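You operate a simulated robot arm through the tools that you are given. There is no shell and no other tool. Be economical: measure what you need, move in short steps, check, and stop when the job is done.

Carry out the task below with a simulated robot arm. There is one attempt and no reset: what you move stays moved.

TASK
Feed two pads, drop both in the white carton and seal it.
Fine: the carton in the press; set the pad dial, press the green button once and switch the feeder off.
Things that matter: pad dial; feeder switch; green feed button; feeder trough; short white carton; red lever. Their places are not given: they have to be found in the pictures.

It is judged by the outcome, as a careful person would: the job done as asked, and still so three seconds after it is handed in. It fails if anything else is knocked over, pushed out of place, dropped, spilled or broken.

THE ROBOT
A 6-joint arm with a two-finger parallel gripper, fixed in place. Base frame: the origin is at the foot of the arm, x ahead of it, y to its left, z up; the work surface is at about z = 868. Lengths are in mm, angles in rad, forces in N, time in s.
With the tool pointing down near the work surface it reaches from about 240 to 640 mm from the base axis. Its first joint turns from -1.152 to 1.152 rad. Payload 2.7 kg.
Tool frame: the origin (TCP) lies between the finger pads and is the grasp point; the fingertips stand 23 mm ahead of it; z points along the fingers, y is the line along which they close. The gripper opens to 94 mm. The fingers are 38 mm wide and 10 mm thick; the gripper's body (54 by 96 mm) begins 39 mm behind the TCP.
Orientation is that of the tool frame in the base frame, as a unit quaternion [x, y, z, w]. With the fingers straight down and closing along the base's y, the tool's x points along the base's -x, its y along +y and its z along -z.

THE INTERFACE
- The arm moves only by the tool jog_arm. Its argument "targets" is a list that holds one entry, the list of rows, each a list of 7 numbers: the shift along the tool's x, y, z in units of 150 mm (1.0 is 150 mm), then the turn, a rotation vector about the tool's x, y, z in units of 45 degrees (1.0 is 45 degrees), then the opening, from 0 (shut) to 1 (fully open). In form: [[[x, y, z, wx, wy, wz, jaw], ...]]. A call has 1 to 10 rows; each row is the pose to reach, as a shift and turn from the pose commanded when the call began, along the tool's axes at that moment. A call with a number of a shift or a turn outside -1 to 1 is refused whole. A row lasts 0.2 s, in which the tool goes at most 50 mm and 0.15 rad; a call with a longer step from one row to the next is refused whole, and so is a gripper value outside its range. A pose out of reach is approached as far as the arm can. The call stops where the force on the tool passes 70 N (or 10 N more than at its start, if that is more) or the arm is blocked; 0.2 s more then pass. The fingers move at their own pace (about 45 mm/s each) and stop on an object; they squeeze with about 24 N. The grip force told is the motor's: it shows also when the fingers shut on nothing. Time passes only in rows, and 0.2 s behind the last, so rows that repeat a pose let the fingers close. It gives the time, the measured TCP pose, the force on the tool (base axes), the opening and the grip force at its end, in the units of the frame above (readings bear some noise).
- Cameras (640 x 400 px; columns grow to the right, rows downward): "scene" is fixed at [69, -427.4, 1414.2]; the picture's right is [0.76, -0.65, 0.00], its down [-0.27, -0.31, -0.91] and it looks along [0.60, 0.69, -0.41] (base axes); focal length 341 px, centre (320, 200). "wrist" rides on the gripper at [-39, 0, -44] in the tool frame; the picture's right is [0.00, -1.00, 0.00], its down [0.97, 0.00, -0.24] and it looks along [0.24, 0.00, 0.97] (tool axes); focal length 218 px, centre (320, 200).
- snapshot(camera): a new picture of that camera. No time passes.
- locate(camera, pixels): for up to 12 pixels [column, row] of the newest picture of that camera ("zoom" is the newest enlarged one), the place [x, y, z] in the base frame of the surface seen there, good to about 2 mm, but the place of the scene camera against the robot may be out by one fixed shift of up to 18 mm in any direction. No time passes.
- enlarge(camera, box): a new picture of the part [left, top, right, bottom] of that camera's present view, enlarged. No time passes.
- job_done(): hands the job in; it is judged then, once.

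Work in short steps. Measure before you move; look again where a grasp or a placing could have gone wrong, and mend it. You have 80 turns and 38 pictures in all, the two below and enlarged ones among them. Open the gripper and draw the arm clear of the work before you hand the job in, unless the task says otherwise; then end with one line.

The tools are called after "Request:" as a command line: name --argument value ..., lists and objects as JSON in quotes. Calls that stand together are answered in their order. jog_arm: Moves the arm, as the interface text tells. Its arguments: {"type":"object","properties":{"targets":{"type":"array","items":{"type":"array","items":{"type":"array","items":{"type":"number"}}}}},"required":["targets"]} The other tools are called the same way: snapshot (camera) takes a picture; locate (camera, pixels) gives the place of the surface under pixels of a picture; enlarge (camera, box) takes an enlarged picture of a part of a camera's view; job_done () hands the job in.

At the start:

```text
t: 0.0
position: [358.4, 13.0, 1281.2]
tcp_rot: [0.001, 1.0, 0.0, 0.0]
ft_force: [-0.6, 0.1, 0.1]
opening: 94.0
grasp_force: 0.0
```

scene: 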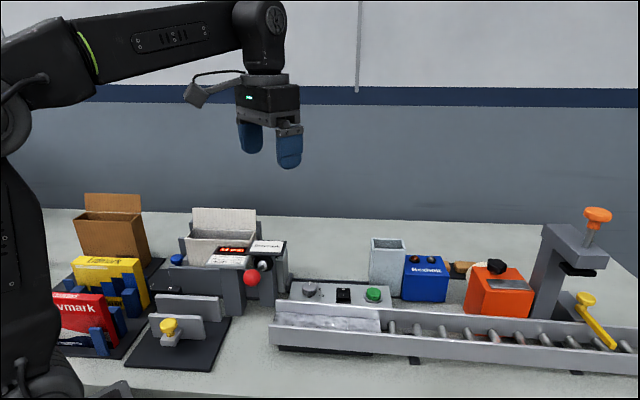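
wrist: 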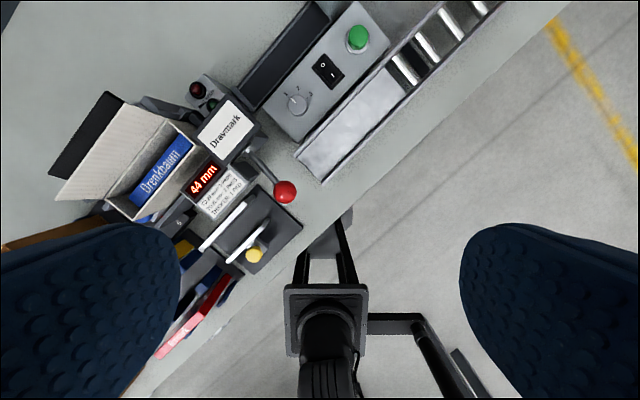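

The views show a dial/switch/green button panel at about (340,292) and the press with the white carton at about (235,250). I enlarge both to read the labels.

Request:
enlarge --camera "scene" --box '[160, 195, 320, 295]'

Request:
enlarge --camera "scene" --box '[264, 260, 424, 360]'

Request:
enlarge --camera "wrist" --box '[40, 60, 300, 280]'

Request:
enlarge --camera "wrist" --box '[240, 0, 420, 160]'

```text
4.00 times, centred on (240, 245) of scene
```

zoom: 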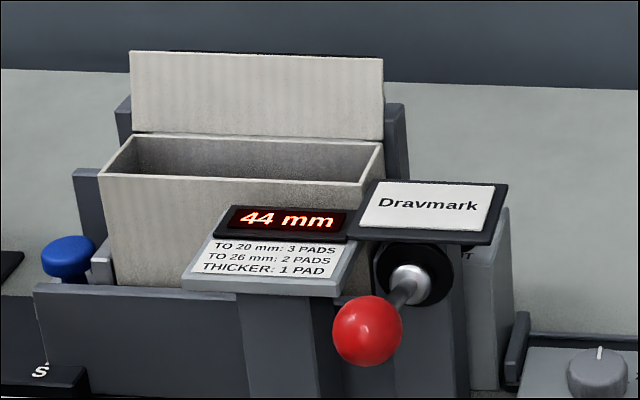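

```text
4.00 times, centred on (344, 310) of scene
```

zoom: 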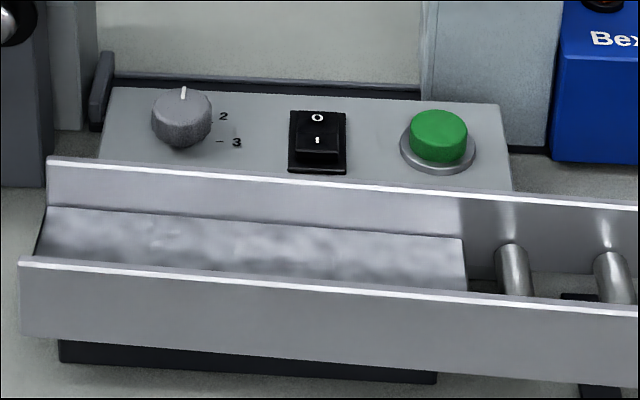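

```text
1.82 times, centred on (170, 170) of wrist
```

zoom: 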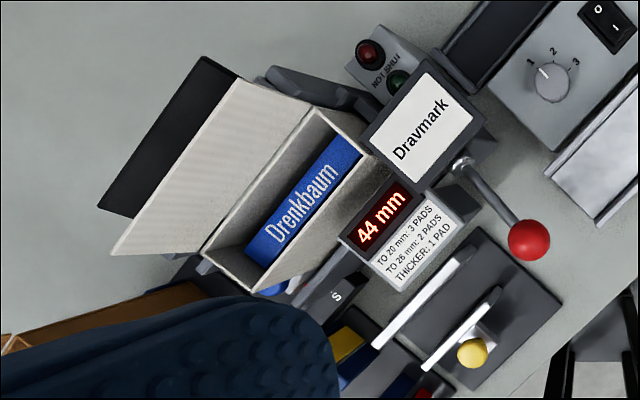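

```text
2.50 times, centred on (330, 80) of wrist
```

zoom: 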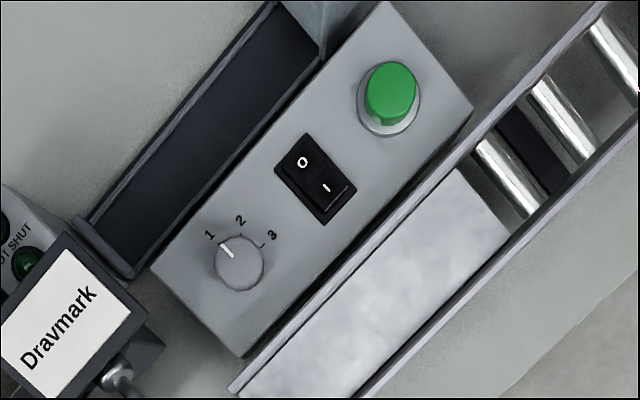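

The dial points at 1 and must go to 2. The rocker is marked O/I, and the green button is at zoom (390,92). I locate these with the newest wrist zoom.

Request:
locate --camera "zoom" --pixels '[[240, 265], [224, 250], [210, 233], [241, 220], [272, 236], [302, 162], [328, 190], [390, 90], [180, 300], [320, 255], [360, 290], [430, 230]]'

Request:
locate --camera "wrist" --pixels '[[286, 191], [262, 168], [258, 158], [228, 130], [204, 178], [160, 175], [120, 150], [255, 255], [198, 88], [212, 103], [290, 60], [340, 150]]'

```text
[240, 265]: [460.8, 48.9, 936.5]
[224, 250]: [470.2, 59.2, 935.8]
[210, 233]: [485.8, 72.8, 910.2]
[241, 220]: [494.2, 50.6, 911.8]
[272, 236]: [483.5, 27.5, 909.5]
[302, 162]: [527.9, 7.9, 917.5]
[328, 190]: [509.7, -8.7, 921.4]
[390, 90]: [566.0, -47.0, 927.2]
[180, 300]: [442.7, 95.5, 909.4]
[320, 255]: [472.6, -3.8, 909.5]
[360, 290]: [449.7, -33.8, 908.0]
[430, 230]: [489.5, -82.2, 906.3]
```

```text
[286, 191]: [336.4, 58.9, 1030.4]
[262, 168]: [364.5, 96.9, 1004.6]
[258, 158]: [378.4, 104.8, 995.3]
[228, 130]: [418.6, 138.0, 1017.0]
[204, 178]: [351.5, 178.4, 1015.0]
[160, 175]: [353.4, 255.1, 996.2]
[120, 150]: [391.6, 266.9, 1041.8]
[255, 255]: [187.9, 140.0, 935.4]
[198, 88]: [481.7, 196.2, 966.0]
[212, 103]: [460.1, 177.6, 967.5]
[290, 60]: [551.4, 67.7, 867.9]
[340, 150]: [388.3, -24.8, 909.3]
```

Dial centre is at about (461,48), top z 936, label 1 along the panel normal and 2 about 45° clockwise of it. I check clearance: the trough's rear wall and the press edges near the dial.

Request:
locate --camera "zoom" --pixels '[[300, 318], [345, 273], [234, 388], [470, 145], [350, 330], [480, 240], [385, 370], [140, 312], [150, 260], [118, 375], [243, 350], [265, 275]]'

Request:
locate --camera "scene" --pixels '[[311, 288], [252, 279], [372, 293], [290, 301], [350, 306], [272, 322], [330, 332], [267, 246], [285, 268], [344, 292], [596, 215], [585, 300]]'

```text
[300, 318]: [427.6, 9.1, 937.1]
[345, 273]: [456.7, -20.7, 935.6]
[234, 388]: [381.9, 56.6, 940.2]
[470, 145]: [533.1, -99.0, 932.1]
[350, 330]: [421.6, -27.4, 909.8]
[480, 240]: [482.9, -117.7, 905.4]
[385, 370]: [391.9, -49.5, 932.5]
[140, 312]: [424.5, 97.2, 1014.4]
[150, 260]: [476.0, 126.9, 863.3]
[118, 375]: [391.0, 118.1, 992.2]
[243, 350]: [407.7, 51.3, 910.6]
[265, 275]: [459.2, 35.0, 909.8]
```

```text
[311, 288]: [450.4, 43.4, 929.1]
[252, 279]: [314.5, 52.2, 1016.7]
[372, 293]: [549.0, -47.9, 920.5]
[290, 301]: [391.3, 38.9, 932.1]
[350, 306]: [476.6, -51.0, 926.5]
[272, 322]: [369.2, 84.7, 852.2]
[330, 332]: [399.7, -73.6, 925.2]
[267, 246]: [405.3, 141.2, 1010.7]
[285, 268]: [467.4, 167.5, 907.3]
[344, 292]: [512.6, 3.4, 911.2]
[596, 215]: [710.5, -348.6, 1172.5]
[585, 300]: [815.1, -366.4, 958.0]
```

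The rear trough wall (z 937) is 51 mm in front of the dial and the press display (z 1014) is 60 mm to its left. I go above the dial turned about 19° clockwise so a 45° twist stays clear, with jaws at about 60 mm.

Request:
jog_arm --targets '[[[-0.137, 0.047, 0.2, 0, 0, 0.084, 0.64], [-0.274, 0.093, 0.4, 0, 0, 0.168, 0.64], [-0.41, 0.14, 0.6, 0, 0, 0.253, 0.64], [-0.547, 0.187, 0.8, 0, 0, 0.337, 0.64], [-0.684, 0.233, 1.0, 0, 0, 0.422, 0.64]]]'

Request:
snapshot --camera "wrist"

```text
t: 1.2
position: [461.0, 50.7, 1132.5]
tcp_rot: [0.166, 0.986, -0.001, 0.001]
ft_force: [0.8, 1.0, -0.2]
opening: 60.1
grasp_force: 0.0
```

```text
31 pictures are left
```

wrist: 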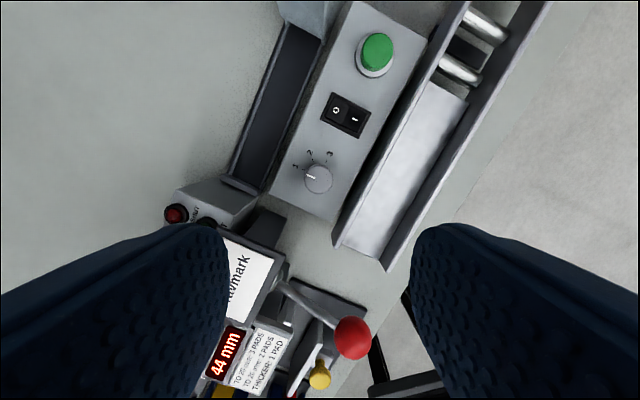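

Request:
locate --camera "wrist" --pixels '[[318, 178], [309, 176], [326, 178], [318, 170], [318, 187], [295, 167], [309, 153], [330, 153], [337, 110], [354, 118], [376, 46], [352, 338]]'

Request:
enlarge --camera "wrist" --box '[270, 80, 430, 200]'

```text
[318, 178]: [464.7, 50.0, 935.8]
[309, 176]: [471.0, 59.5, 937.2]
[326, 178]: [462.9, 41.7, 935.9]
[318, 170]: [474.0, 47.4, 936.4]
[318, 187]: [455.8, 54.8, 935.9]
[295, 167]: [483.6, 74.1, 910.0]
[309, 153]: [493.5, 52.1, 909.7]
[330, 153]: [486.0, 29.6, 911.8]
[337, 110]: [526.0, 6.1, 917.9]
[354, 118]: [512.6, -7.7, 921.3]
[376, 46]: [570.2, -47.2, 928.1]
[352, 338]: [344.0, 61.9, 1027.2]
```

```text
3.33 times, centred on (350, 140) of wrist
```

zoom: 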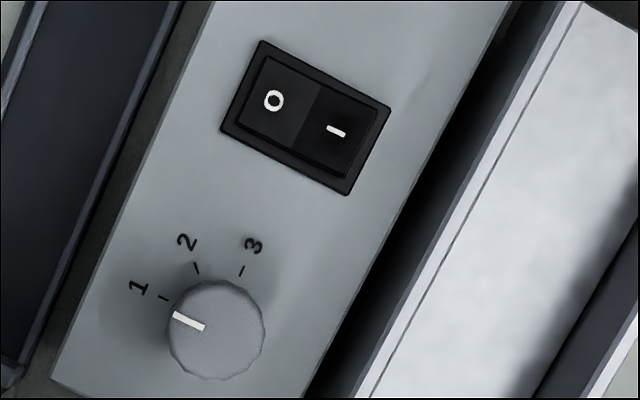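

The O half (z 918) sits lower than the I half (z 921), so the feeder seems to be off now. I measure the ticks and pointer precisely in the zoom.

Request:
locate --camera "zoom" --pixels '[[164, 298], [197, 269], [242, 271], [176, 315], [203, 327], [172, 328], [263, 332], [216, 284], [216, 376], [217, 330], [272, 102], [336, 130]]'

```text
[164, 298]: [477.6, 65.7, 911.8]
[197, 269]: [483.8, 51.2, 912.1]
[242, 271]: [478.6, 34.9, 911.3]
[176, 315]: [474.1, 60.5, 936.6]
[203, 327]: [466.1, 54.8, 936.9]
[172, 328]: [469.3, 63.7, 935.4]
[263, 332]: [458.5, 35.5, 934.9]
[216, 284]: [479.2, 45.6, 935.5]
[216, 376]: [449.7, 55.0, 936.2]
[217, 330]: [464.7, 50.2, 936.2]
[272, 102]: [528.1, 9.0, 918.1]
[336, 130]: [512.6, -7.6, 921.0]
```

Dial centre (464,50), ticks at about 49°, 4° and -41°. I descend 150 mm, then the last 43 mm.

Request:
jog_arm --targets '[[[-0.019, 0.013, 0.25, 0, 0, 0, 0.64], [-0.019, 0.013, 0.5, 0, 0, 0, 0.64], [-0.019, 0.013, 0.75, 0, 0, 0, 0.64], [-0.019, 0.013, 1.0, 0, 0, 0, 0.64], [-0.019, 0.013, 1.0, 0, 0, 0, 0.64]]]'

Request:
snapshot --camera "wrist"

```text
t: 2.4
position: [465.7, 50.1, 981.3]
tcp_rot: [0.165, 0.986, 0.0, 0.0]
ft_force: [0.6, -0.6, 0.5]
opening: 59.8
grasp_force: 0.0
```

```text
29 pictures are left
```

wrist: 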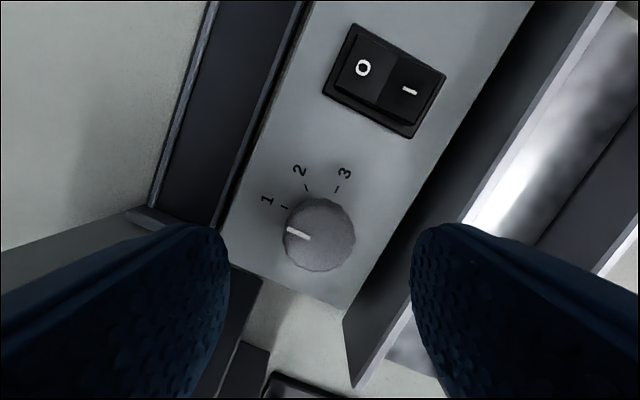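

Dial centred between the fingers at (320,234). I check the rim left of the panel before going down.

Request:
locate --camera "wrist" --pixels '[[240, 200], [228, 210], [215, 215], [150, 214], [170, 150], [280, 80], [425, 190], [320, 234], [290, 235], [352, 235]]'

```text
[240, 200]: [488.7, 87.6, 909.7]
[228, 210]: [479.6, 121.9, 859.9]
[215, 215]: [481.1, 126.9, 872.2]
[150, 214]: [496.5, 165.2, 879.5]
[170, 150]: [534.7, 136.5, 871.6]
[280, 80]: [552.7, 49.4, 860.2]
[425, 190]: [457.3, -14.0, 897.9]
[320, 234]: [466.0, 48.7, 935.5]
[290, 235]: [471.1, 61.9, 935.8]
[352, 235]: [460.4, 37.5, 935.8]
```

Everything behind the panel is low (z < 880). I narrow to 48 mm, descend 42 mm, and close on the dial.

Request:
jog_arm --targets '[[[0, 0, 0.0, 0, 0, 0, 0.51], [0, 0, 0.14, 0, 0, 0, 0.51], [0, 0, 0.28, 0, 0, 0, 0.51], [0, 0, 0.28, 0, 0, 0, 0.2], [0, 0, 0.28, 0, 0, 0, 0.2], [0, 0, 0.28, 0, 0, 0, 0.2]]]'

```text
t: 3.8
position: [466.3, 49.6, 939.6]
tcp_rot: [0.164, 0.986, 0.001, 0.001]
ft_force: [3.7, 18.4, -7.1]
opening: 32.8
grasp_force: 44.6
```

Gripped at 32.8 mm. I twist 45° clockwise (seen from above), release, rise and look.

Request:
jog_arm --targets '[[[0, 0, 0, 0, 0, 0.17, 0.2], [0, 0, 0, 0, 0, 0.34, 0.2], [0, 0, 0, 0, 0, 0.51, 0.2], [0, 0, 0, 0, 0, 0.68, 0.2], [0, 0, 0, 0, 0, 0.85, 0.2], [0, 0, 0, 0, 0, 1.0, 0.2], [0, 0, 0, 0, 0, 1.0, 0.2], [0, 0, 0, 0, 0, 1.0, 0.51], [0, 0, 0, 0, 0, 1.0, 0.51], [0, 0, -0.28, 0, 0, 1.0, 0.51]]]'

Request:
snapshot --camera "wrist"

```text
t: 4.7
position: [461.9, 48.1, 939.8]
tcp_rot: [0.249, 0.968, -0.004, -0.002]
ft_force: [-8.9, -3.3, 3.2]
opening: 40.7
grasp_force: 24.8
stopped in row 4: the arm was blocked; the commanded pose is now the measured one
```

```text
28 pictures are left
```

wrist: 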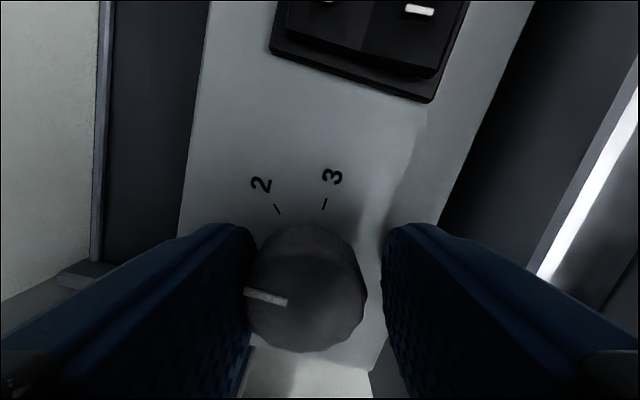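

The turn stopped after about 10° with the jaws at 40.7 mm. I look with the scene camera for what blocks it.

Request:
snapshot --camera "scene"

Request:
enlarge --camera "scene" --box '[230, 220, 390, 320]'

```text
27 pictures are left
```

scene: 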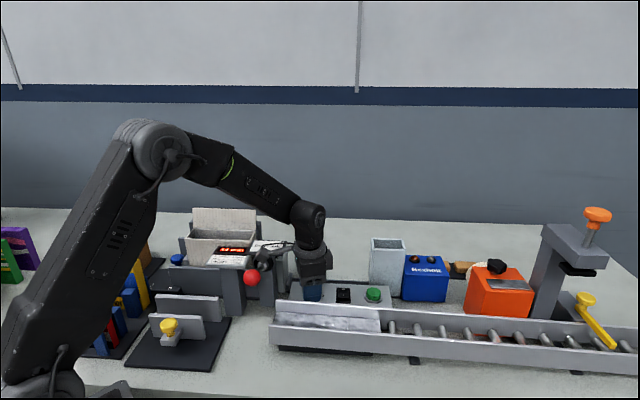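

```text
4.00 times, centred on (310, 270) of scene
```

zoom: 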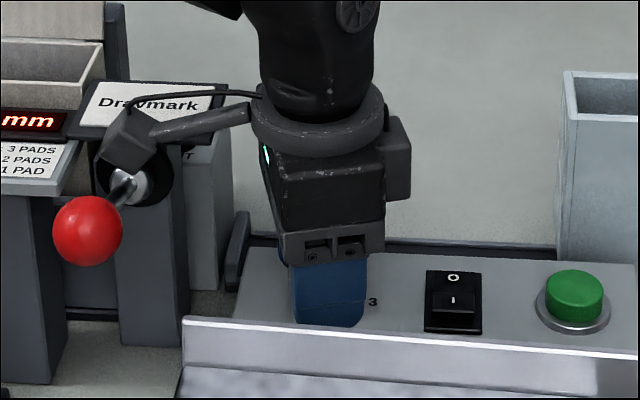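

A bracket on the gripper's +x side (zoom (130,130)) hit the press display. I open, turn back 10°, and rise straight up; then I will re-grip with the bracket pointing away over the trough.

Request:
jog_arm --targets '[[[0, 0, 0, 0, 0, -0.1, 0.55], [0, 0, 0, 0, 0, -0.22, 0.55], [0, 0, 0, 0, 0, -0.22, 0.55], [0, 0, -0.3, 0, 0, -0.22, 0.55], [0, 0, -0.6, 0, 0, -0.22, 0.55], [0, 0, -0.9, 0, 0, -0.22, 0.55], [0, 0, -1.0, 0, 0, -0.22, 0.55]]]'

Request:
snapshot --camera "wrist"

```text
t: 6.3
position: [463.2, 45.7, 1089.1]
tcp_rot: [0.174, 0.985, -0.004, -0.004]
ft_force: [-0.2, -0.1, -0.6]
opening: 51.6
grasp_force: 0.0
```

```text
25 pictures are left
```

wrist: 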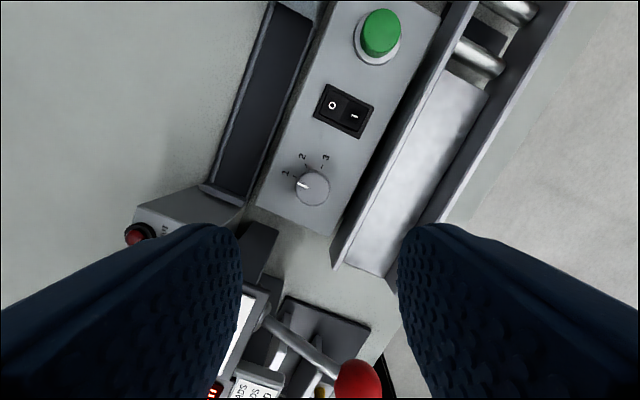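

The dial moved only a little. I turn the tool 114° counter-clockwise at this height in three calls.

Request:
jog_arm --targets '[[[0, 0, 0, 0, 0, -0.17, 0.51], [0, 0, 0, 0, 0, -0.34, 0.51], [0, 0, 0, 0, 0, -0.51, 0.51], [0, 0, 0, 0, 0, -0.68, 0.51], [0, 0, 0, 0, 0, -0.85, 0.51], [0, 0, 0, 0, 0, -1.0, 0.51]]]'

Request:
jog_arm --targets '[[[0, 0, 0, 0, 0, -0.17, 0.51], [0, 0, 0, 0, 0, -0.34, 0.51], [0, 0, 0, 0, 0, -0.51, 0.51], [0, 0, 0, 0, 0, -0.68, 0.51], [0, 0, 0, 0, 0, -0.85, 0.51], [0, 0, 0, 0, 0, -1.0, 0.51]]]'

Request:
jog_arm --targets '[[[0, 0, 0, 0, 0, -0.17, 0.51], [0, 0, 0, 0, 0, -0.34, 0.51], [0, 0, 0, 0, 0, -0.55, 0.51], [0, 0, 0, 0, 0, -0.55, 0.51]]]'

Request:
snapshot --camera "wrist"

```text
t: 7.7
position: [463.0, 47.6, 1088.6]
tcp_rot: [-0.217, 0.976, -0.003, -0.005]
ft_force: [0.1, -0.1, -0.2]
opening: 48.0
grasp_force: 0.1
```

```text
t: 9.1
position: [462.6, 47.2, 1088.6]
tcp_rot: [-0.574, 0.819, -0.001, -0.006]
ft_force: [-0.2, 0.1, 0.1]
opening: 47.7
grasp_force: 0.1
```

```text
refused: row 3 steps farther than a row can; nothing moved
```

```text
24 pictures are left
```

wrist: 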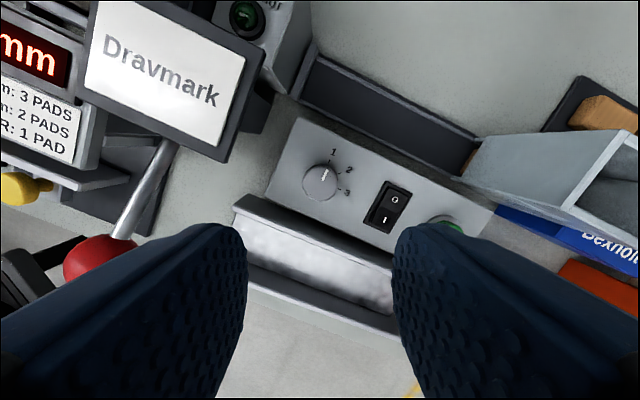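

Now at 70°. I zoom on the dial to see how far the pointer is and measure the display's edge.

Request:
enlarge --camera "wrist" --box '[220, 110, 420, 235]'

Request:
locate --camera "wrist" --pixels '[[225, 160], [262, 72], [215, 145], [252, 70], [320, 181], [305, 181], [336, 181], [320, 197], [235, 207], [275, 95], [324, 170], [86, 100]]'

```text
3.20 times, centred on (320, 172) of wrist
```

zoom: 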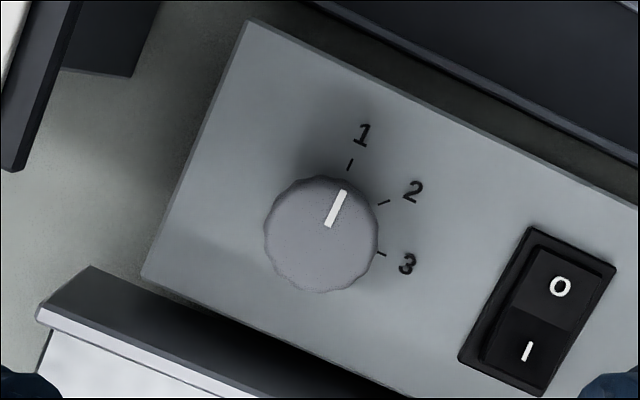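

```text
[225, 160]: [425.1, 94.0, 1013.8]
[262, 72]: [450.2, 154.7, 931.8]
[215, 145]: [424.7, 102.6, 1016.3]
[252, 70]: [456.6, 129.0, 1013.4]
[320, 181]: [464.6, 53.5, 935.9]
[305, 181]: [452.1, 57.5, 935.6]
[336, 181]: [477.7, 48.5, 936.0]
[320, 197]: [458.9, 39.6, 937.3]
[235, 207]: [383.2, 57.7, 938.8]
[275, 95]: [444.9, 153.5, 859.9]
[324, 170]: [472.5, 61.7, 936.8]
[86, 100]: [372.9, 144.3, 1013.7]
```

The pointer is still at 1 and needs about 43° clockwise. I turn to 94°, centre on the dial (464,51) and come down to z≈976.

Request:
jog_arm --targets '[[[-0.01, -0.003, 0, 0, 0, -0.18, 0.51], [-0.02, -0.003, 0, 0, 0, -0.36, 0.51], [-0.025, -0.003, 0, 0, 0, -0.53, 0.51], [-0.025, -0.003, 0.25, 0, 0, -0.53, 0.51], [-0.025, -0.003, 0.5, 0, 0, -0.53, 0.51], [-0.025, -0.003, 0.75, 0, 0, -0.53, 0.51], [-0.025, -0.003, 0.75, 0, 0, -0.53, 0.51]]]'

Request:
snapshot --camera "wrist"

```text
t: 10.7
position: [464.0, 50.3, 974.6]
tcp_rot: [0.73, -0.683, -0.001, 0.005]
ft_force: [0.5, -0.1, 0.1]
opening: 48.1
grasp_force: 0.0
```

```text
22 pictures are left
```

wrist: 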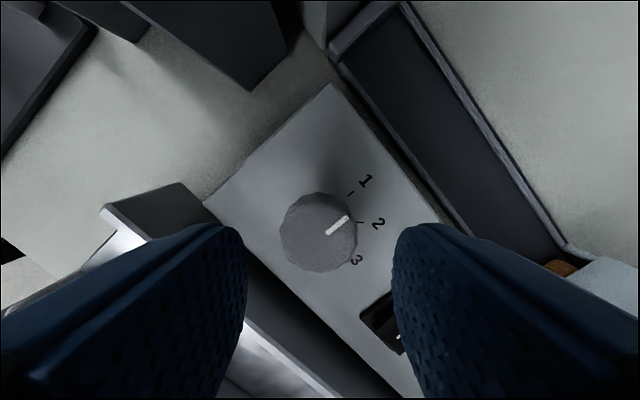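

Dial centred at (319,232). Descend 35 mm, close, then twist in the next call.

Request:
jog_arm --targets '[[[0, 0, 0.12, 0, 0, 0, 0.51], [0, 0, 0.235, 0, 0, 0, 0.51], [0, 0, 0.235, 0, 0, 0, 0.2], [0, 0, 0.235, 0, 0, 0, 0.2], [0, 0, 0.235, 0, 0, 0, 0.2]]]'

Request:
jog_arm --targets '[[[0, 0, 0, 0, 0, 0.16, 0.2], [0, 0, 0, 0, 0, 0.32, 0.2], [0, 0, 0, 0, 0, 0.48, 0.2], [0, 0, 0, 0, 0, 0.64, 0.2], [0, 0, 0, 0, 0, 0.8, 0.2], [0, 0, 0, 0, 0, 0.96, 0.2], [0, 0, 0, 0, 0, 0.97, 0.2]]]'

```text
t: 11.9
position: [463.9, 50.4, 939.5]
tcp_rot: [0.73, -0.684, -0.002, 0.007]
ft_force: [-10.8, -0.1, 0.5]
opening: 32.5
grasp_force: 44.9
```

```text
t: 13.5
position: [463.6, 50.3, 939.9]
tcp_rot: [-0.423, 0.906, -0.002, -0.007]
ft_force: [1.6, 8.8, -29.1]
opening: 32.5
grasp_force: 45.3
```

The twist completed (φ≈50°, still gripped). I release, rise 100 mm and look.

Request:
jog_arm --targets '[[[0, 0, 0, 0, 0, 0, 0.51], [0, 0, 0, 0, 0, 0, 0.51], [0, 0, -0.22, 0, 0, 0, 0.51], [0, 0, -0.45, 0, 0, 0, 0.51], [0, 0, -0.67, 0, 0, 0, 0.51], [0, 0, -0.67, 0, 0, 0, 0.2]]]'

Request:
enlarge --camera "wrist" --box '[240, 130, 440, 255]'

```text
t: 14.9
position: [463.0, 50.9, 1039.9]
tcp_rot: [-0.423, 0.906, -0.002, -0.006]
ft_force: [0.7, 0.4, 0.8]
opening: 19.0
grasp_force: 0.1
```

```text
3.20 times, centred on (340, 192) of wrist
```

zoom: 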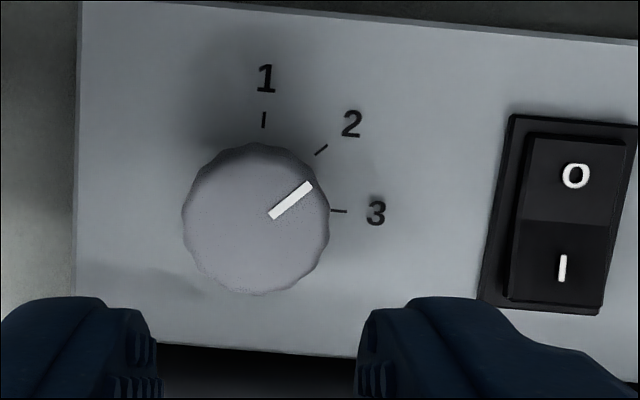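

The pointer is near 2 but looks slightly past it. I measure the angle exactly.

Request:
locate --camera "zoom" --pixels '[[264, 112], [264, 127], [327, 144], [316, 154], [332, 211], [346, 211], [270, 215], [311, 184], [184, 218], [329, 218], [256, 145], [256, 292]]'

```text
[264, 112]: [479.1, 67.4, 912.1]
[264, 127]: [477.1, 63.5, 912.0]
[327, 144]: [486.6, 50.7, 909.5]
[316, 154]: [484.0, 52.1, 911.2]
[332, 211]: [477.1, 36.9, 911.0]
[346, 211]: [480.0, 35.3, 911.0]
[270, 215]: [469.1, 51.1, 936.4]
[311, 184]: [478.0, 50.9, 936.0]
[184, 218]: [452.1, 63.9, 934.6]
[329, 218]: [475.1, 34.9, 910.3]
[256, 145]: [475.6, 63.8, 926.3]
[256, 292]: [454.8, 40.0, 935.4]
```

The pointer lies along tick 2 (within a few degrees), so the dial is set. Next the rocker: I shut the fingers, move above its I half (512.6,-7.6) and turn so the fingers' 38 mm width runs along the panel.

Request:
jog_arm --targets '[[[0.014, -0.084, 0, 0, 0, -0.17, 0], [0.028, -0.168, 0, 0, 0, -0.34, 0], [0.043, -0.252, 0, 0, 0, -0.51, 0], [0.057, -0.336, 0, 0, 0, -0.68, 0], [0.072, -0.42, 0, 0, 0, -0.85, 0], [0.086, -0.504, 0, 0, 0, -1.0, 0]]]'

Request:
jog_arm --targets '[[[0, 0, 0, 0, 0, -0.17, 0], [0, 0, 0, 0, 0, -0.34, 0], [0, 0, 0, 0, 0, -0.51, 0], [0, 0, 0, 0, 0, -0.68, 0], [0, 0, 0, 0, 0, -0.85, 0], [0, 0, 0, 0, 0, -0.98, 0], [0, 0, 0, 0, 0, -0.98, 0]]]'

Request:
snapshot --camera "wrist"

```text
t: 16.3
position: [514.5, -8.2, 1041.7]
tcp_rot: [0.739, -0.674, 0.0, 0.006]
ft_force: [0.4, 0.3, 0.1]
opening: 0.2
grasp_force: 24.2
```

```text
t: 17.9
position: [514.4, -7.8, 1040.1]
tcp_rot: [0.938, -0.348, -0.004, 0.005]
ft_force: [-0.3, 0.1, 0.8]
opening: 0.2
grasp_force: 24.3
```

```text
20 pictures are left
```

wrist: 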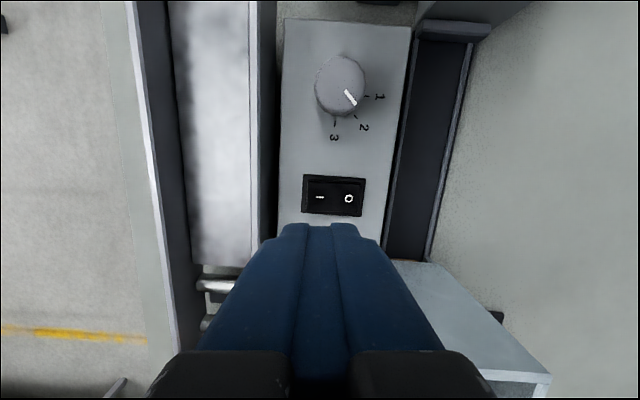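

Request:
locate --camera "wrist" --pixels '[[320, 197], [348, 198], [305, 197], [363, 197], [334, 180], [334, 213], [310, 205], [270, 197]]'

```text
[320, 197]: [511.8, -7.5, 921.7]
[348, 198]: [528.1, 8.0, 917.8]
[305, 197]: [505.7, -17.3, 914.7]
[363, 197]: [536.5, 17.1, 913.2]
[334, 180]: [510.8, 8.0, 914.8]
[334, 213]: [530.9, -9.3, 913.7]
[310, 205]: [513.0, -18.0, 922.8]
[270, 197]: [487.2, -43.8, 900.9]
```

I's front end is raised (z 923), so the feeder is off now. I push the I half down to about tip z 917, then lift.

Request:
jog_arm --targets '[[[0, 0.02, 0.25, 0, 0, 0, 0], [0, 0.02, 0.5, 0, 0, 0, 0], [0, 0.02, 0.59, 0, 0, 0, 0], [0, 0.02, 0.63, 0, 0, 0, 0], [0, 0.02, 0.667, 0, 0, 0, 0], [0, 0.02, 0.667, 0, 0, 0, 0]]]'

Request:
jog_arm --targets '[[[0, 0, -0.15, 0, 0, 0, 0], [0, 0, -0.4, 0, 0, 0, 0], [0, 0, -0.667, 0, 0, 0, 0], [0, 0, -0.667, 0, 0, 0, 0]]]'

Request:
enlarge --camera "wrist" --box '[220, 30, 440, 230]'

```text
t: 19.3
position: [510.1, -11.1, 941.4]
tcp_rot: [0.938, -0.348, -0.003, 0.005]
ft_force: [1.0, -0.9, 0.1]
opening: 0.1
grasp_force: 23.8
```

```text
t: 20.3
position: [510.0, -9.4, 1040.9]
tcp_rot: [0.937, -0.349, -0.003, 0.005]
ft_force: [0.5, 1.1, 0.0]
opening: 0.0
grasp_force: 23.6
```

```text
2.00 times, centred on (330, 130) of wrist
```

zoom: 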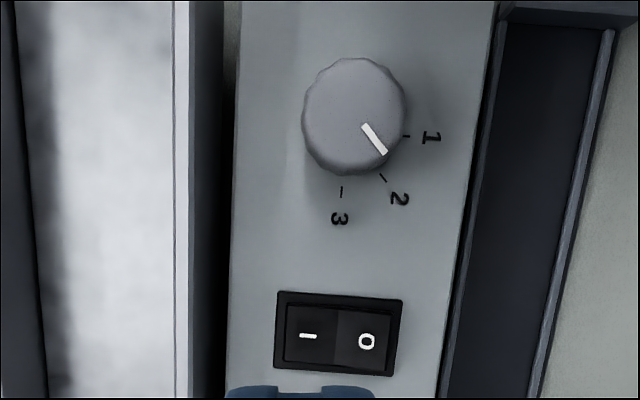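

Request:
locate --camera "zoom" --pixels '[[308, 336], [366, 342], [292, 330], [386, 340], [100, 200], [190, 200], [178, 200]]'

```text
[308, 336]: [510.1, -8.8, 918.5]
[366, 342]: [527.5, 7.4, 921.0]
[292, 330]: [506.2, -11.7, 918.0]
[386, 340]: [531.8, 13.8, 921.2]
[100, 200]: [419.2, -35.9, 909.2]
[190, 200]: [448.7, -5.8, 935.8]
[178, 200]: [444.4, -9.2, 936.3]
```

The rocker is now on. Before pressing the green button at (569,-47), I check where the bin next to it (wrist (440,330)) stands.

Request:
locate --camera "scene" --pixels '[[371, 240], [404, 240], [374, 251], [405, 252], [372, 285], [410, 262], [445, 258], [372, 293]]'

Request:
locate --camera "wrist" --pixels '[[395, 262], [435, 264], [500, 320], [545, 375], [480, 372], [425, 300]]'

```text
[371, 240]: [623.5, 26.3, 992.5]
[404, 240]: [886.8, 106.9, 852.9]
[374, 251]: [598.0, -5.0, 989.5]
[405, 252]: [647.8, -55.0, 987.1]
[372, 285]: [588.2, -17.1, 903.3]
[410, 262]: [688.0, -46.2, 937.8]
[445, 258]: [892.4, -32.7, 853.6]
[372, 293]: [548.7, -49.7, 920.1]
```

```text
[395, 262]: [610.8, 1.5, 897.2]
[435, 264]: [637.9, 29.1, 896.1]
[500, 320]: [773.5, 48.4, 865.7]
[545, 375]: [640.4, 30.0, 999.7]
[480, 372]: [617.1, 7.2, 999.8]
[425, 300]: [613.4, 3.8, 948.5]
```

The bin's front face is 64 mm behind the button, 16 mm clear of the gripper body. I press the green button once, about 6 mm deep.

Request:
jog_arm --targets '[[[0.152, -0.022, 0, 0, 0, 0, 0], [0.304, -0.043, 0, 0, 0, 0, 0], [0.456, -0.065, 0, 0, 0, 0, 0], [0.456, -0.065, 0.25, 0, 0, 0, 0], [0.456, -0.065, 0.5, 0, 0, 0, 0], [0.456, -0.065, 0.59, 0, 0, 0, 0], [0.456, -0.065, 0.62, 0, 0, 0, 0], [0.456, -0.065, 0.645, 0, 0, 0, 0], [0.456, -0.065, 0.645, 0, 0, 0, 0]]]'

Request:
jog_arm --targets '[[[0, 0, -0.1, 0, 0, 0, 0], [0, 0, -0.35, 0, 0, 0, 0], [0, 0, -0.6, 0, 0, 0, 0], [0, 0, -0.6, 0, 0, 0, 0], [0, 0, -0.6, 0, 0, 0, 0], [0, 0, -0.6, 0, 0, 0, 0], [0, 0, -0.6, 0, 0, 0, 0]]]'

Request:
snapshot --camera "scene"

```text
t: 22.3
position: [570.4, -48.2, 944.2]
tcp_rot: [0.937, -0.349, -0.002, 0.005]
ft_force: [0.5, 1.1, 3.7]
opening: 0.0
grasp_force: 24.8
```

```text
t: 23.9
position: [569.5, -44.8, 1034.4]
tcp_rot: [0.937, -0.348, -0.003, 0.005]
ft_force: [0.1, 0.5, 0.0]
opening: 0.0
grasp_force: 23.8
```

```text
18 pictures are left
```

scene: 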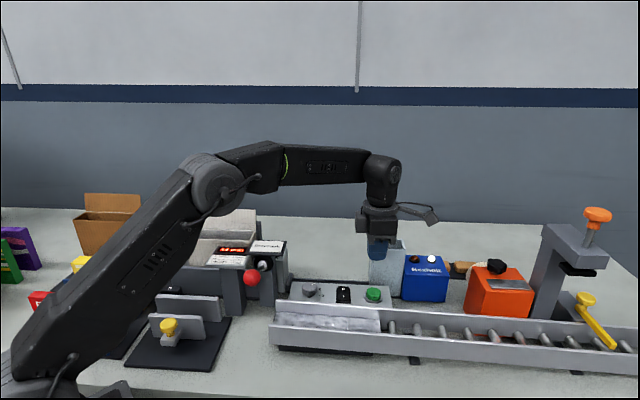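

A light contact force (3.7 N) was felt; no pads in the trough yet. I wait 2 s and look again.

Request:
jog_arm --targets '[[[0, 0, 0, 0, 0, 0, 0], [0, 0, 0, 0, 0, 0, 0], [0, 0, 0, 0, 0, 0, 0], [0, 0, 0, 0, 0, 0, 0], [0, 0, 0, 0, 0, 0, 0], [0, 0, 0, 0, 0, 0, 0], [0, 0, 0, 0, 0, 0, 0], [0, 0, 0, 0, 0, 0, 0], [0, 0, 0, 0, 0, 0, 0], [0, 0, 0, 0, 0, 0, 0]]]'

Request:
snapshot --camera "wrist"

Request:
enlarge --camera "scene" --box '[260, 240, 640, 400]'

```text
t: 26.1
position: [569.7, -46.3, 1035.4]
tcp_rot: [0.937, -0.349, -0.002, 0.005]
ft_force: [-0.8, 0.3, -0.6]
opening: 0.0
grasp_force: 23.8
```

```text
17 pictures are left
```

wrist: 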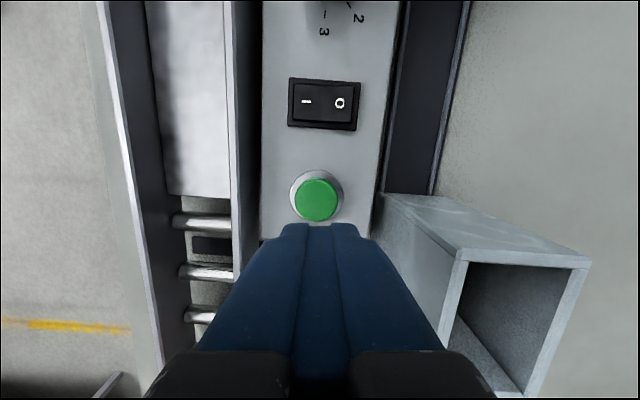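

```text
1.68 times, centred on (450, 320) of scene
```

zoom: 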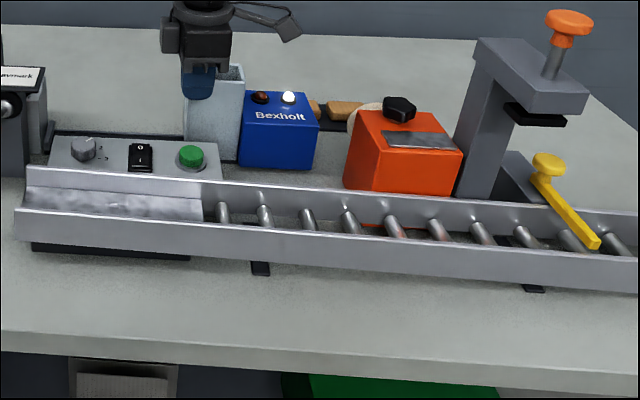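

No pads on the conveyor. The dark tray behind the panel, next to the grey hopper, may be the feeder trough; I zoom on it.

Request:
enlarge --camera "wrist" --box '[270, 0, 590, 220]'

Request:
locate --camera "wrist" --pixels '[[317, 200], [430, 100], [400, 170], [300, 197], [344, 102], [306, 100], [190, 100], [530, 300]]'

```text
1.82 times, centred on (430, 110) of wrist
```

zoom: 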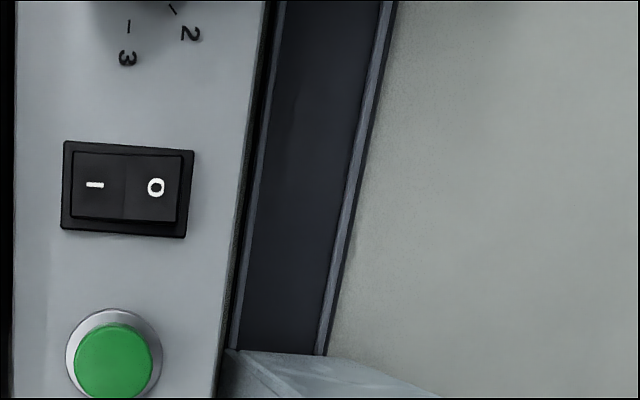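

```text
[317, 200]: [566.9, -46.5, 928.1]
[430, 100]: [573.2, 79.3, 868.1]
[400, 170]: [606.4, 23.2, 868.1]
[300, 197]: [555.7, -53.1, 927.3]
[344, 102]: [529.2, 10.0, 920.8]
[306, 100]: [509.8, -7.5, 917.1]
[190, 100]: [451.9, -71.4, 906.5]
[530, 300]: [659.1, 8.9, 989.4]
```

The tray (z 868) behind the panel is the trough and is empty. I wait 2 s more before deciding whether the press registered.

Request:
jog_arm --targets '[[[0, 0, 0, 0, 0, 0, 0], [0, 0, 0, 0, 0, 0, 0], [0, 0, 0, 0, 0, 0, 0], [0, 0, 0, 0, 0, 0, 0], [0, 0, 0, 0, 0, 0, 0], [0, 0, 0, 0, 0, 0, 0], [0, 0, 0, 0, 0, 0, 0], [0, 0, 0, 0, 0, 0, 0], [0, 0, 0, 0, 0, 0, 0], [0, 0, 0, 0, 0, 0, 0]]]'

Request:
snapshot --camera "wrist"

```text
t: 28.3
position: [570.7, -45.4, 1034.6]
tcp_rot: [0.938, -0.348, -0.002, 0.005]
ft_force: [0.9, -0.7, 0.3]
opening: 0.0
grasp_force: 24.1
```

```text
14 pictures are left
```

wrist: 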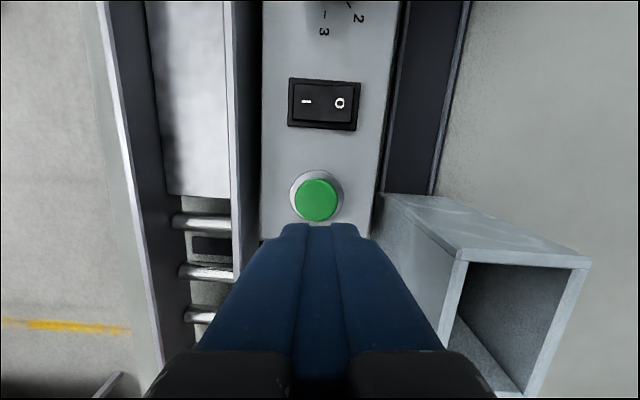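

Nothing came, so the press was too shallow. I press again, deeper, to a tip height of about 914.

Request:
jog_arm --targets '[[[-0.01, 0, 0.3, 0, 0, 0, 0], [-0.01, 0, 0.53, 0, 0, 0, 0], [-0.01, 0, 0.6, 0, 0, 0, 0], [-0.01, 0, 0.625, 0, 0, 0, 0], [-0.01, 0, 0.65, 0, 0, 0, 0]]]'

Request:
jog_arm --targets '[[[0, 0, -0.1, 0, 0, 0, 0], [0, 0, -0.35, 0, 0, 0, 0], [0, 0, -0.65, 0, 0, 0, 0], [0, 0, -0.65, 0, 0, 0, 0], [0, 0, -0.65, 0, 0, 0, 0], [0, 0, -0.65, 0, 0, 0, 0], [0, 0, -0.65, 0, 0, 0, 0], [0, 0, -0.65, 0, 0, 0, 0]]]'

Request:
snapshot --camera "wrist"

```text
t: 29.5
position: [569.0, -47.1, 937.1]
tcp_rot: [0.938, -0.348, -0.002, 0.004]
ft_force: [-3.4, -1.9, 9.2]
opening: 0.0
grasp_force: 23.9
```

```text
t: 31.3
position: [569.2, -49.4, 1034.0]
tcp_rot: [0.937, -0.349, -0.003, 0.005]
ft_force: [0.6, -0.5, 0.0]
opening: 0.0
grasp_force: 24.3
```

```text
13 pictures are left
```

wrist: 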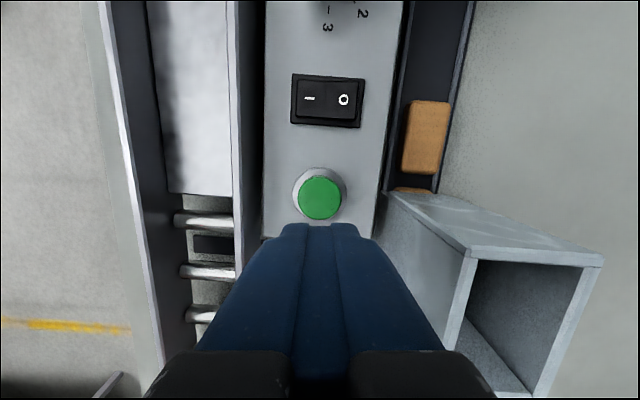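

Pads are arriving in the tray: one at (427,138), the second emerging at (413,190). I move over the O half (529,9) and check that both are out.

Request:
jog_arm --targets '[[[-0.15, -0.04, 0, 0, 0, 0, 0], [-0.3, -0.08, 0, 0, 0, 0, 0], [-0.45, -0.121, 0, 0, 0, 0, 0], [-0.45, -0.121, 0, 0, 0, 0, 0], [-0.45, -0.121, 0, 0, 0, 0, 0], [-0.45, -0.121, 0, 0, 0, 0, 0], [-0.45, -0.121, 0, 0, 0, 0, 0]]]'

Request:
snapshot --camera "scene"

Request:
snapshot --camera "wrist"

```text
t: 32.9
position: [529.7, 11.0, 1032.9]
tcp_rot: [0.937, -0.348, -0.003, 0.005]
ft_force: [-0.3, -0.4, -0.6]
opening: 0.1
grasp_force: 23.9
```

```text
12 pictures are left
```

scene: 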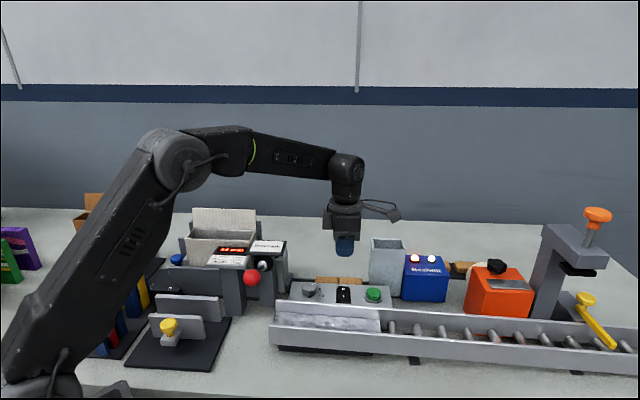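

```text
11 pictures are left
```

wrist: 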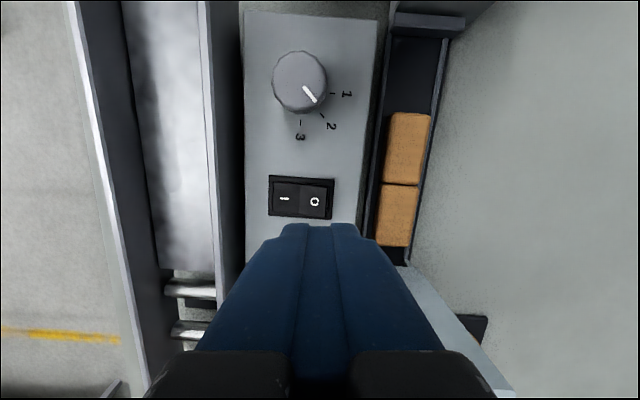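

Two pads are out. I press the O half now, then rise and locate the pads.

Request:
jog_arm --targets '[[[0, 0, 0.25, 0, 0, 0, 0], [0, 0, 0.5, 0, 0, 0, 0], [0, 0, 0.56, 0, 0, 0, 0], [0, 0, 0.595, 0, 0, 0, 0], [0, 0, 0.62, 0, 0, 0, 0], [0, 0, 0.62, 0, 0, 0, 0]]]'

Request:
jog_arm --targets '[[[0, 0, -0.15, 0, 0, 0, 0], [0, 0, -0.4, 0, 0, 0, 0], [0, 0, -0.7, 0, 0, 0, 0.2], [0, 0, -0.7, 0, 0, 0, 0.4], [0, 0, -0.7, 0, 0, 0, 0.5]]]'

Request:
snapshot --camera "wrist"

```text
t: 34.3
position: [529.6, 11.2, 941.5]
tcp_rot: [0.937, -0.348, -0.002, 0.005]
ft_force: [0.5, 1.8, 7.2]
opening: 0.2
grasp_force: 24.1
```

```text
t: 35.5
position: [531.4, 11.9, 1047.4]
tcp_rot: [0.937, -0.348, -0.002, 0.005]
ft_force: [0.1, -0.5, 0.8]
opening: 47.1
grasp_force: 0.1
```

```text
10 pictures are left
```

wrist: 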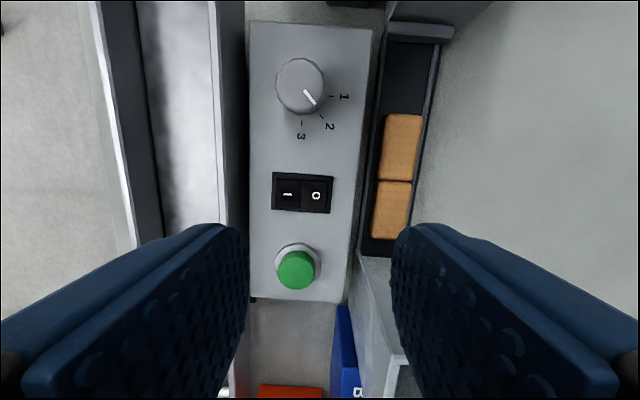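

Request:
locate --camera "wrist" --pixels '[[287, 194], [316, 195], [402, 147], [392, 210], [388, 115], [422, 117], [381, 180], [413, 182], [408, 240], [374, 237], [378, 100], [436, 100]]'

Request:
locate --camera "scene" --pixels '[[327, 279], [350, 280], [189, 234], [261, 232], [193, 209], [256, 211], [184, 258], [247, 258], [225, 222], [236, 240], [177, 259], [170, 290]]'

```text
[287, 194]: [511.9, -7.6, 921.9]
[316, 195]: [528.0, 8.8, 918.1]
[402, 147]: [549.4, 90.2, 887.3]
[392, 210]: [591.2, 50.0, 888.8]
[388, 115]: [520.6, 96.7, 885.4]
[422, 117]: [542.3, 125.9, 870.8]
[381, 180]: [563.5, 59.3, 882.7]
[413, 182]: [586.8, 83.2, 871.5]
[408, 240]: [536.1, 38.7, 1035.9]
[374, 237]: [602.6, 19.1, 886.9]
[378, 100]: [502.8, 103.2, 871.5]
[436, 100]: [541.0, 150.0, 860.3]
```

```text
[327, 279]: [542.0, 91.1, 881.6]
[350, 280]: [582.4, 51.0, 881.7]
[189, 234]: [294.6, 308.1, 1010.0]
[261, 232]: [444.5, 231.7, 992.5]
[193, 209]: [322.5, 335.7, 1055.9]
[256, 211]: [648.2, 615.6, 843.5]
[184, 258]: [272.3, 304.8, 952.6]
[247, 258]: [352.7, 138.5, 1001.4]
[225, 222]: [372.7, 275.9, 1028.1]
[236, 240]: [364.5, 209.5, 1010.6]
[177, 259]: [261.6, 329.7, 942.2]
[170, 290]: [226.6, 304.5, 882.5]
```

The switch is off now (I 922, O 918). The pads lie end to end in the tray (A centre about (549,90), B about (591,50), top z 888). I turn back 180° so the bracket points toward the press side, moving above pad A meanwhile.

Request:
jog_arm --targets '[[[-0.033, -0.079, 0, 0, 0, 0.17, 0.5], [-0.067, -0.157, 0, 0, 0, 0.34, 0.5], [-0.1, -0.236, 0, 0, 0, 0.51, 0.5], [-0.133, -0.315, 0, 0, 0, 0.68, 0.5], [-0.167, -0.393, 0, 0, 0, 0.85, 0.5], [-0.2, -0.472, 0, 0, 0, 1.0, 0.5]]]'

Request:
jog_arm --targets '[[[0, 0, 0, 0, 0, 0.17, 0.5], [0, 0, 0, 0, 0, 0.34, 0.5], [0, 0, 0, 0, 0, 0.51, 0.5], [0, 0, 0, 0, 0, 0.68, 0.5], [0, 0, 0, 0, 0, 0.85, 0.5], [0, 0, 0, 0, 0, 1.0, 0.5]]]'

Request:
jog_arm --targets '[[[0, 0, 0, 0, 0, 0.17, 0.5], [0, 0, 0, 0, 0, 0.34, 0.5], [0, 0, 0, 0, 0, 0.51, 0.5], [0, 0, 0, 0, 0, 0.68, 0.5], [0, 0, 0, 0, 0, 0.85, 0.5], [0, 0, 0, 0, 0, 1.0, 0.5]]]'

Request:
jog_arm --targets '[[[0, 0, 0, 0, 0, 0.17, 0.5], [0, 0, 0, 0, 0, 0.34, 0.5], [0, 0, 0, 0, 0, 0.51, 0.5], [0, 0, 0, 0, 0, 0.68, 0.5], [0, 0, 0, 0, 0, 0.85, 0.5], [0, 0, 0, 0, 0, 1.0, 0.5], [0, 0, 0, 0, 0, 1.0, 0.5]]]'

```text
t: 36.9
position: [553.8, 84.0, 1044.9]
tcp_rot: [0.731, -0.682, 0.0, 0.006]
ft_force: [0.1, -0.5, 0.1]
opening: 46.9
grasp_force: 0.0
```

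```text
t: 38.3
position: [554.1, 83.3, 1045.6]
tcp_rot: [-0.415, 0.91, -0.002, -0.006]
ft_force: [-0.4, -0.2, 0.7]
opening: 47.0
grasp_force: 0.0
```

```text
t: 39.7
position: [554.6, 84.2, 1045.6]
tcp_rot: [-0.036, 0.999, -0.004, -0.005]
ft_force: [-0.3, 0.3, -0.3]
opening: 46.7
grasp_force: 0.1
```

```text
t: 41.3
position: [553.9, 84.8, 1044.9]
tcp_rot: [0.35, 0.937, -0.005, -0.003]
ft_force: [0.1, 0.0, -0.7]
opening: 46.9
grasp_force: 0.1
```

Orientation is right. I lean the gripper 20° (bracket up) and lower to z≈945 over pad A, then look.

Request:
jog_arm --targets '[[[0, 0, 0, 0, 0.15, 0, 0.5], [0, 0, 0, 0, 0.3, 0, 0.5], [0, 0, 0, 0, 0.444, 0, 0.5], [0, 0, 0.22, 0, 0.444, 0, 0.5], [0, 0, 0.44, 0, 0.444, 0, 0.5], [0, 0, 0.667, 0, 0.444, 0, 0.5], [0, 0, 0.667, 0, 0.444, 0, 0.5]]]'

Request:
snapshot --camera "wrist"

```text
t: 42.9
position: [551.8, 80.3, 944.6]
tcp_rot: [0.343, 0.923, 0.055, -0.166]
ft_force: [0.6, -0.1, -0.2]
opening: 46.7
grasp_force: 0.1
```

```text
9 pictures are left
```

wrist: 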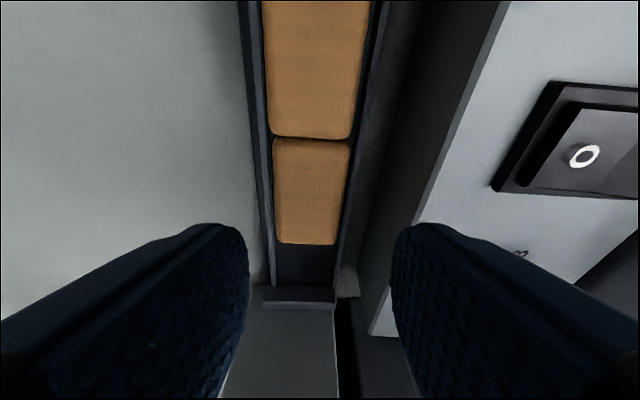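

Request:
locate --camera "wrist" --pixels '[[312, 190], [278, 190], [344, 190], [310, 238], [310, 145], [310, 128], [268, 190], [352, 190], [300, 292], [385, 190], [270, 60], [360, 60]]'

```text
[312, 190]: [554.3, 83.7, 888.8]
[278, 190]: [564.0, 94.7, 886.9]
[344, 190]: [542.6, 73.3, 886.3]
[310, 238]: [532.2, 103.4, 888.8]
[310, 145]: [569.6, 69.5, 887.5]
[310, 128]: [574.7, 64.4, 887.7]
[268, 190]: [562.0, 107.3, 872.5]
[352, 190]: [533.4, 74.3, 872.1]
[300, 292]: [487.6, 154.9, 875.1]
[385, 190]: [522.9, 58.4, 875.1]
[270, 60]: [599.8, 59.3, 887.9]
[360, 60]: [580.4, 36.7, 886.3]
```

Pads are about 50×30×20; tray rims are at z 872, so tips must stay above 875. I reduce the lean to 12°, descend 43 mm straight down and close on A.

Request:
jog_arm --targets '[[[0, 0.013, 0, 0, -0.178, 0, 0.5], [-0.049, 0.013, 0.135, 0, -0.178, 0, 0.5], [-0.098, 0.013, 0.269, 0, -0.178, 0, 0.5], [-0.098, 0.013, 0.269, 0, -0.178, 0, 0.5], [-0.098, 0.013, 0.269, 0, -0.178, 0, 0.2], [-0.098, 0.013, 0.269, 0, -0.178, 0, 0.2], [-0.098, 0.013, 0.269, 0, -0.178, 0, 0.2]]]'

```text
t: 44.5
position: [553.8, 83.9, 902.7]
tcp_rot: [0.347, 0.932, 0.032, -0.101]
ft_force: [2.0, 2.2, -1.0]
opening: 32.3
grasp_force: 23.6
```

Opening 32 mm with grip force: pad A is held. I lift 150 mm straight up.

Request:
jog_arm --targets '[[[0.02, 0, -0.098, 0, 0, 0, 0.2], [0.07, 0, -0.33, 0, 0, 0, 0.2], [0.139, 0, -0.65, 0, 0, 0, 0.2], [0.208, 0, -0.978, 0, 0, 0, 0.2], [0.208, 0, -0.978, 0, 0, 0, 0.2]]]'

Request:
snapshot --camera "wrist"

```text
refused: row 4 steps farther than a row can; nothing moved
```

```text
8 pictures are left
```

wrist: 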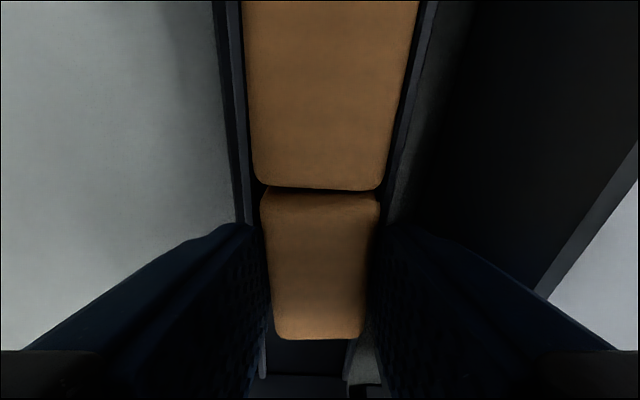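

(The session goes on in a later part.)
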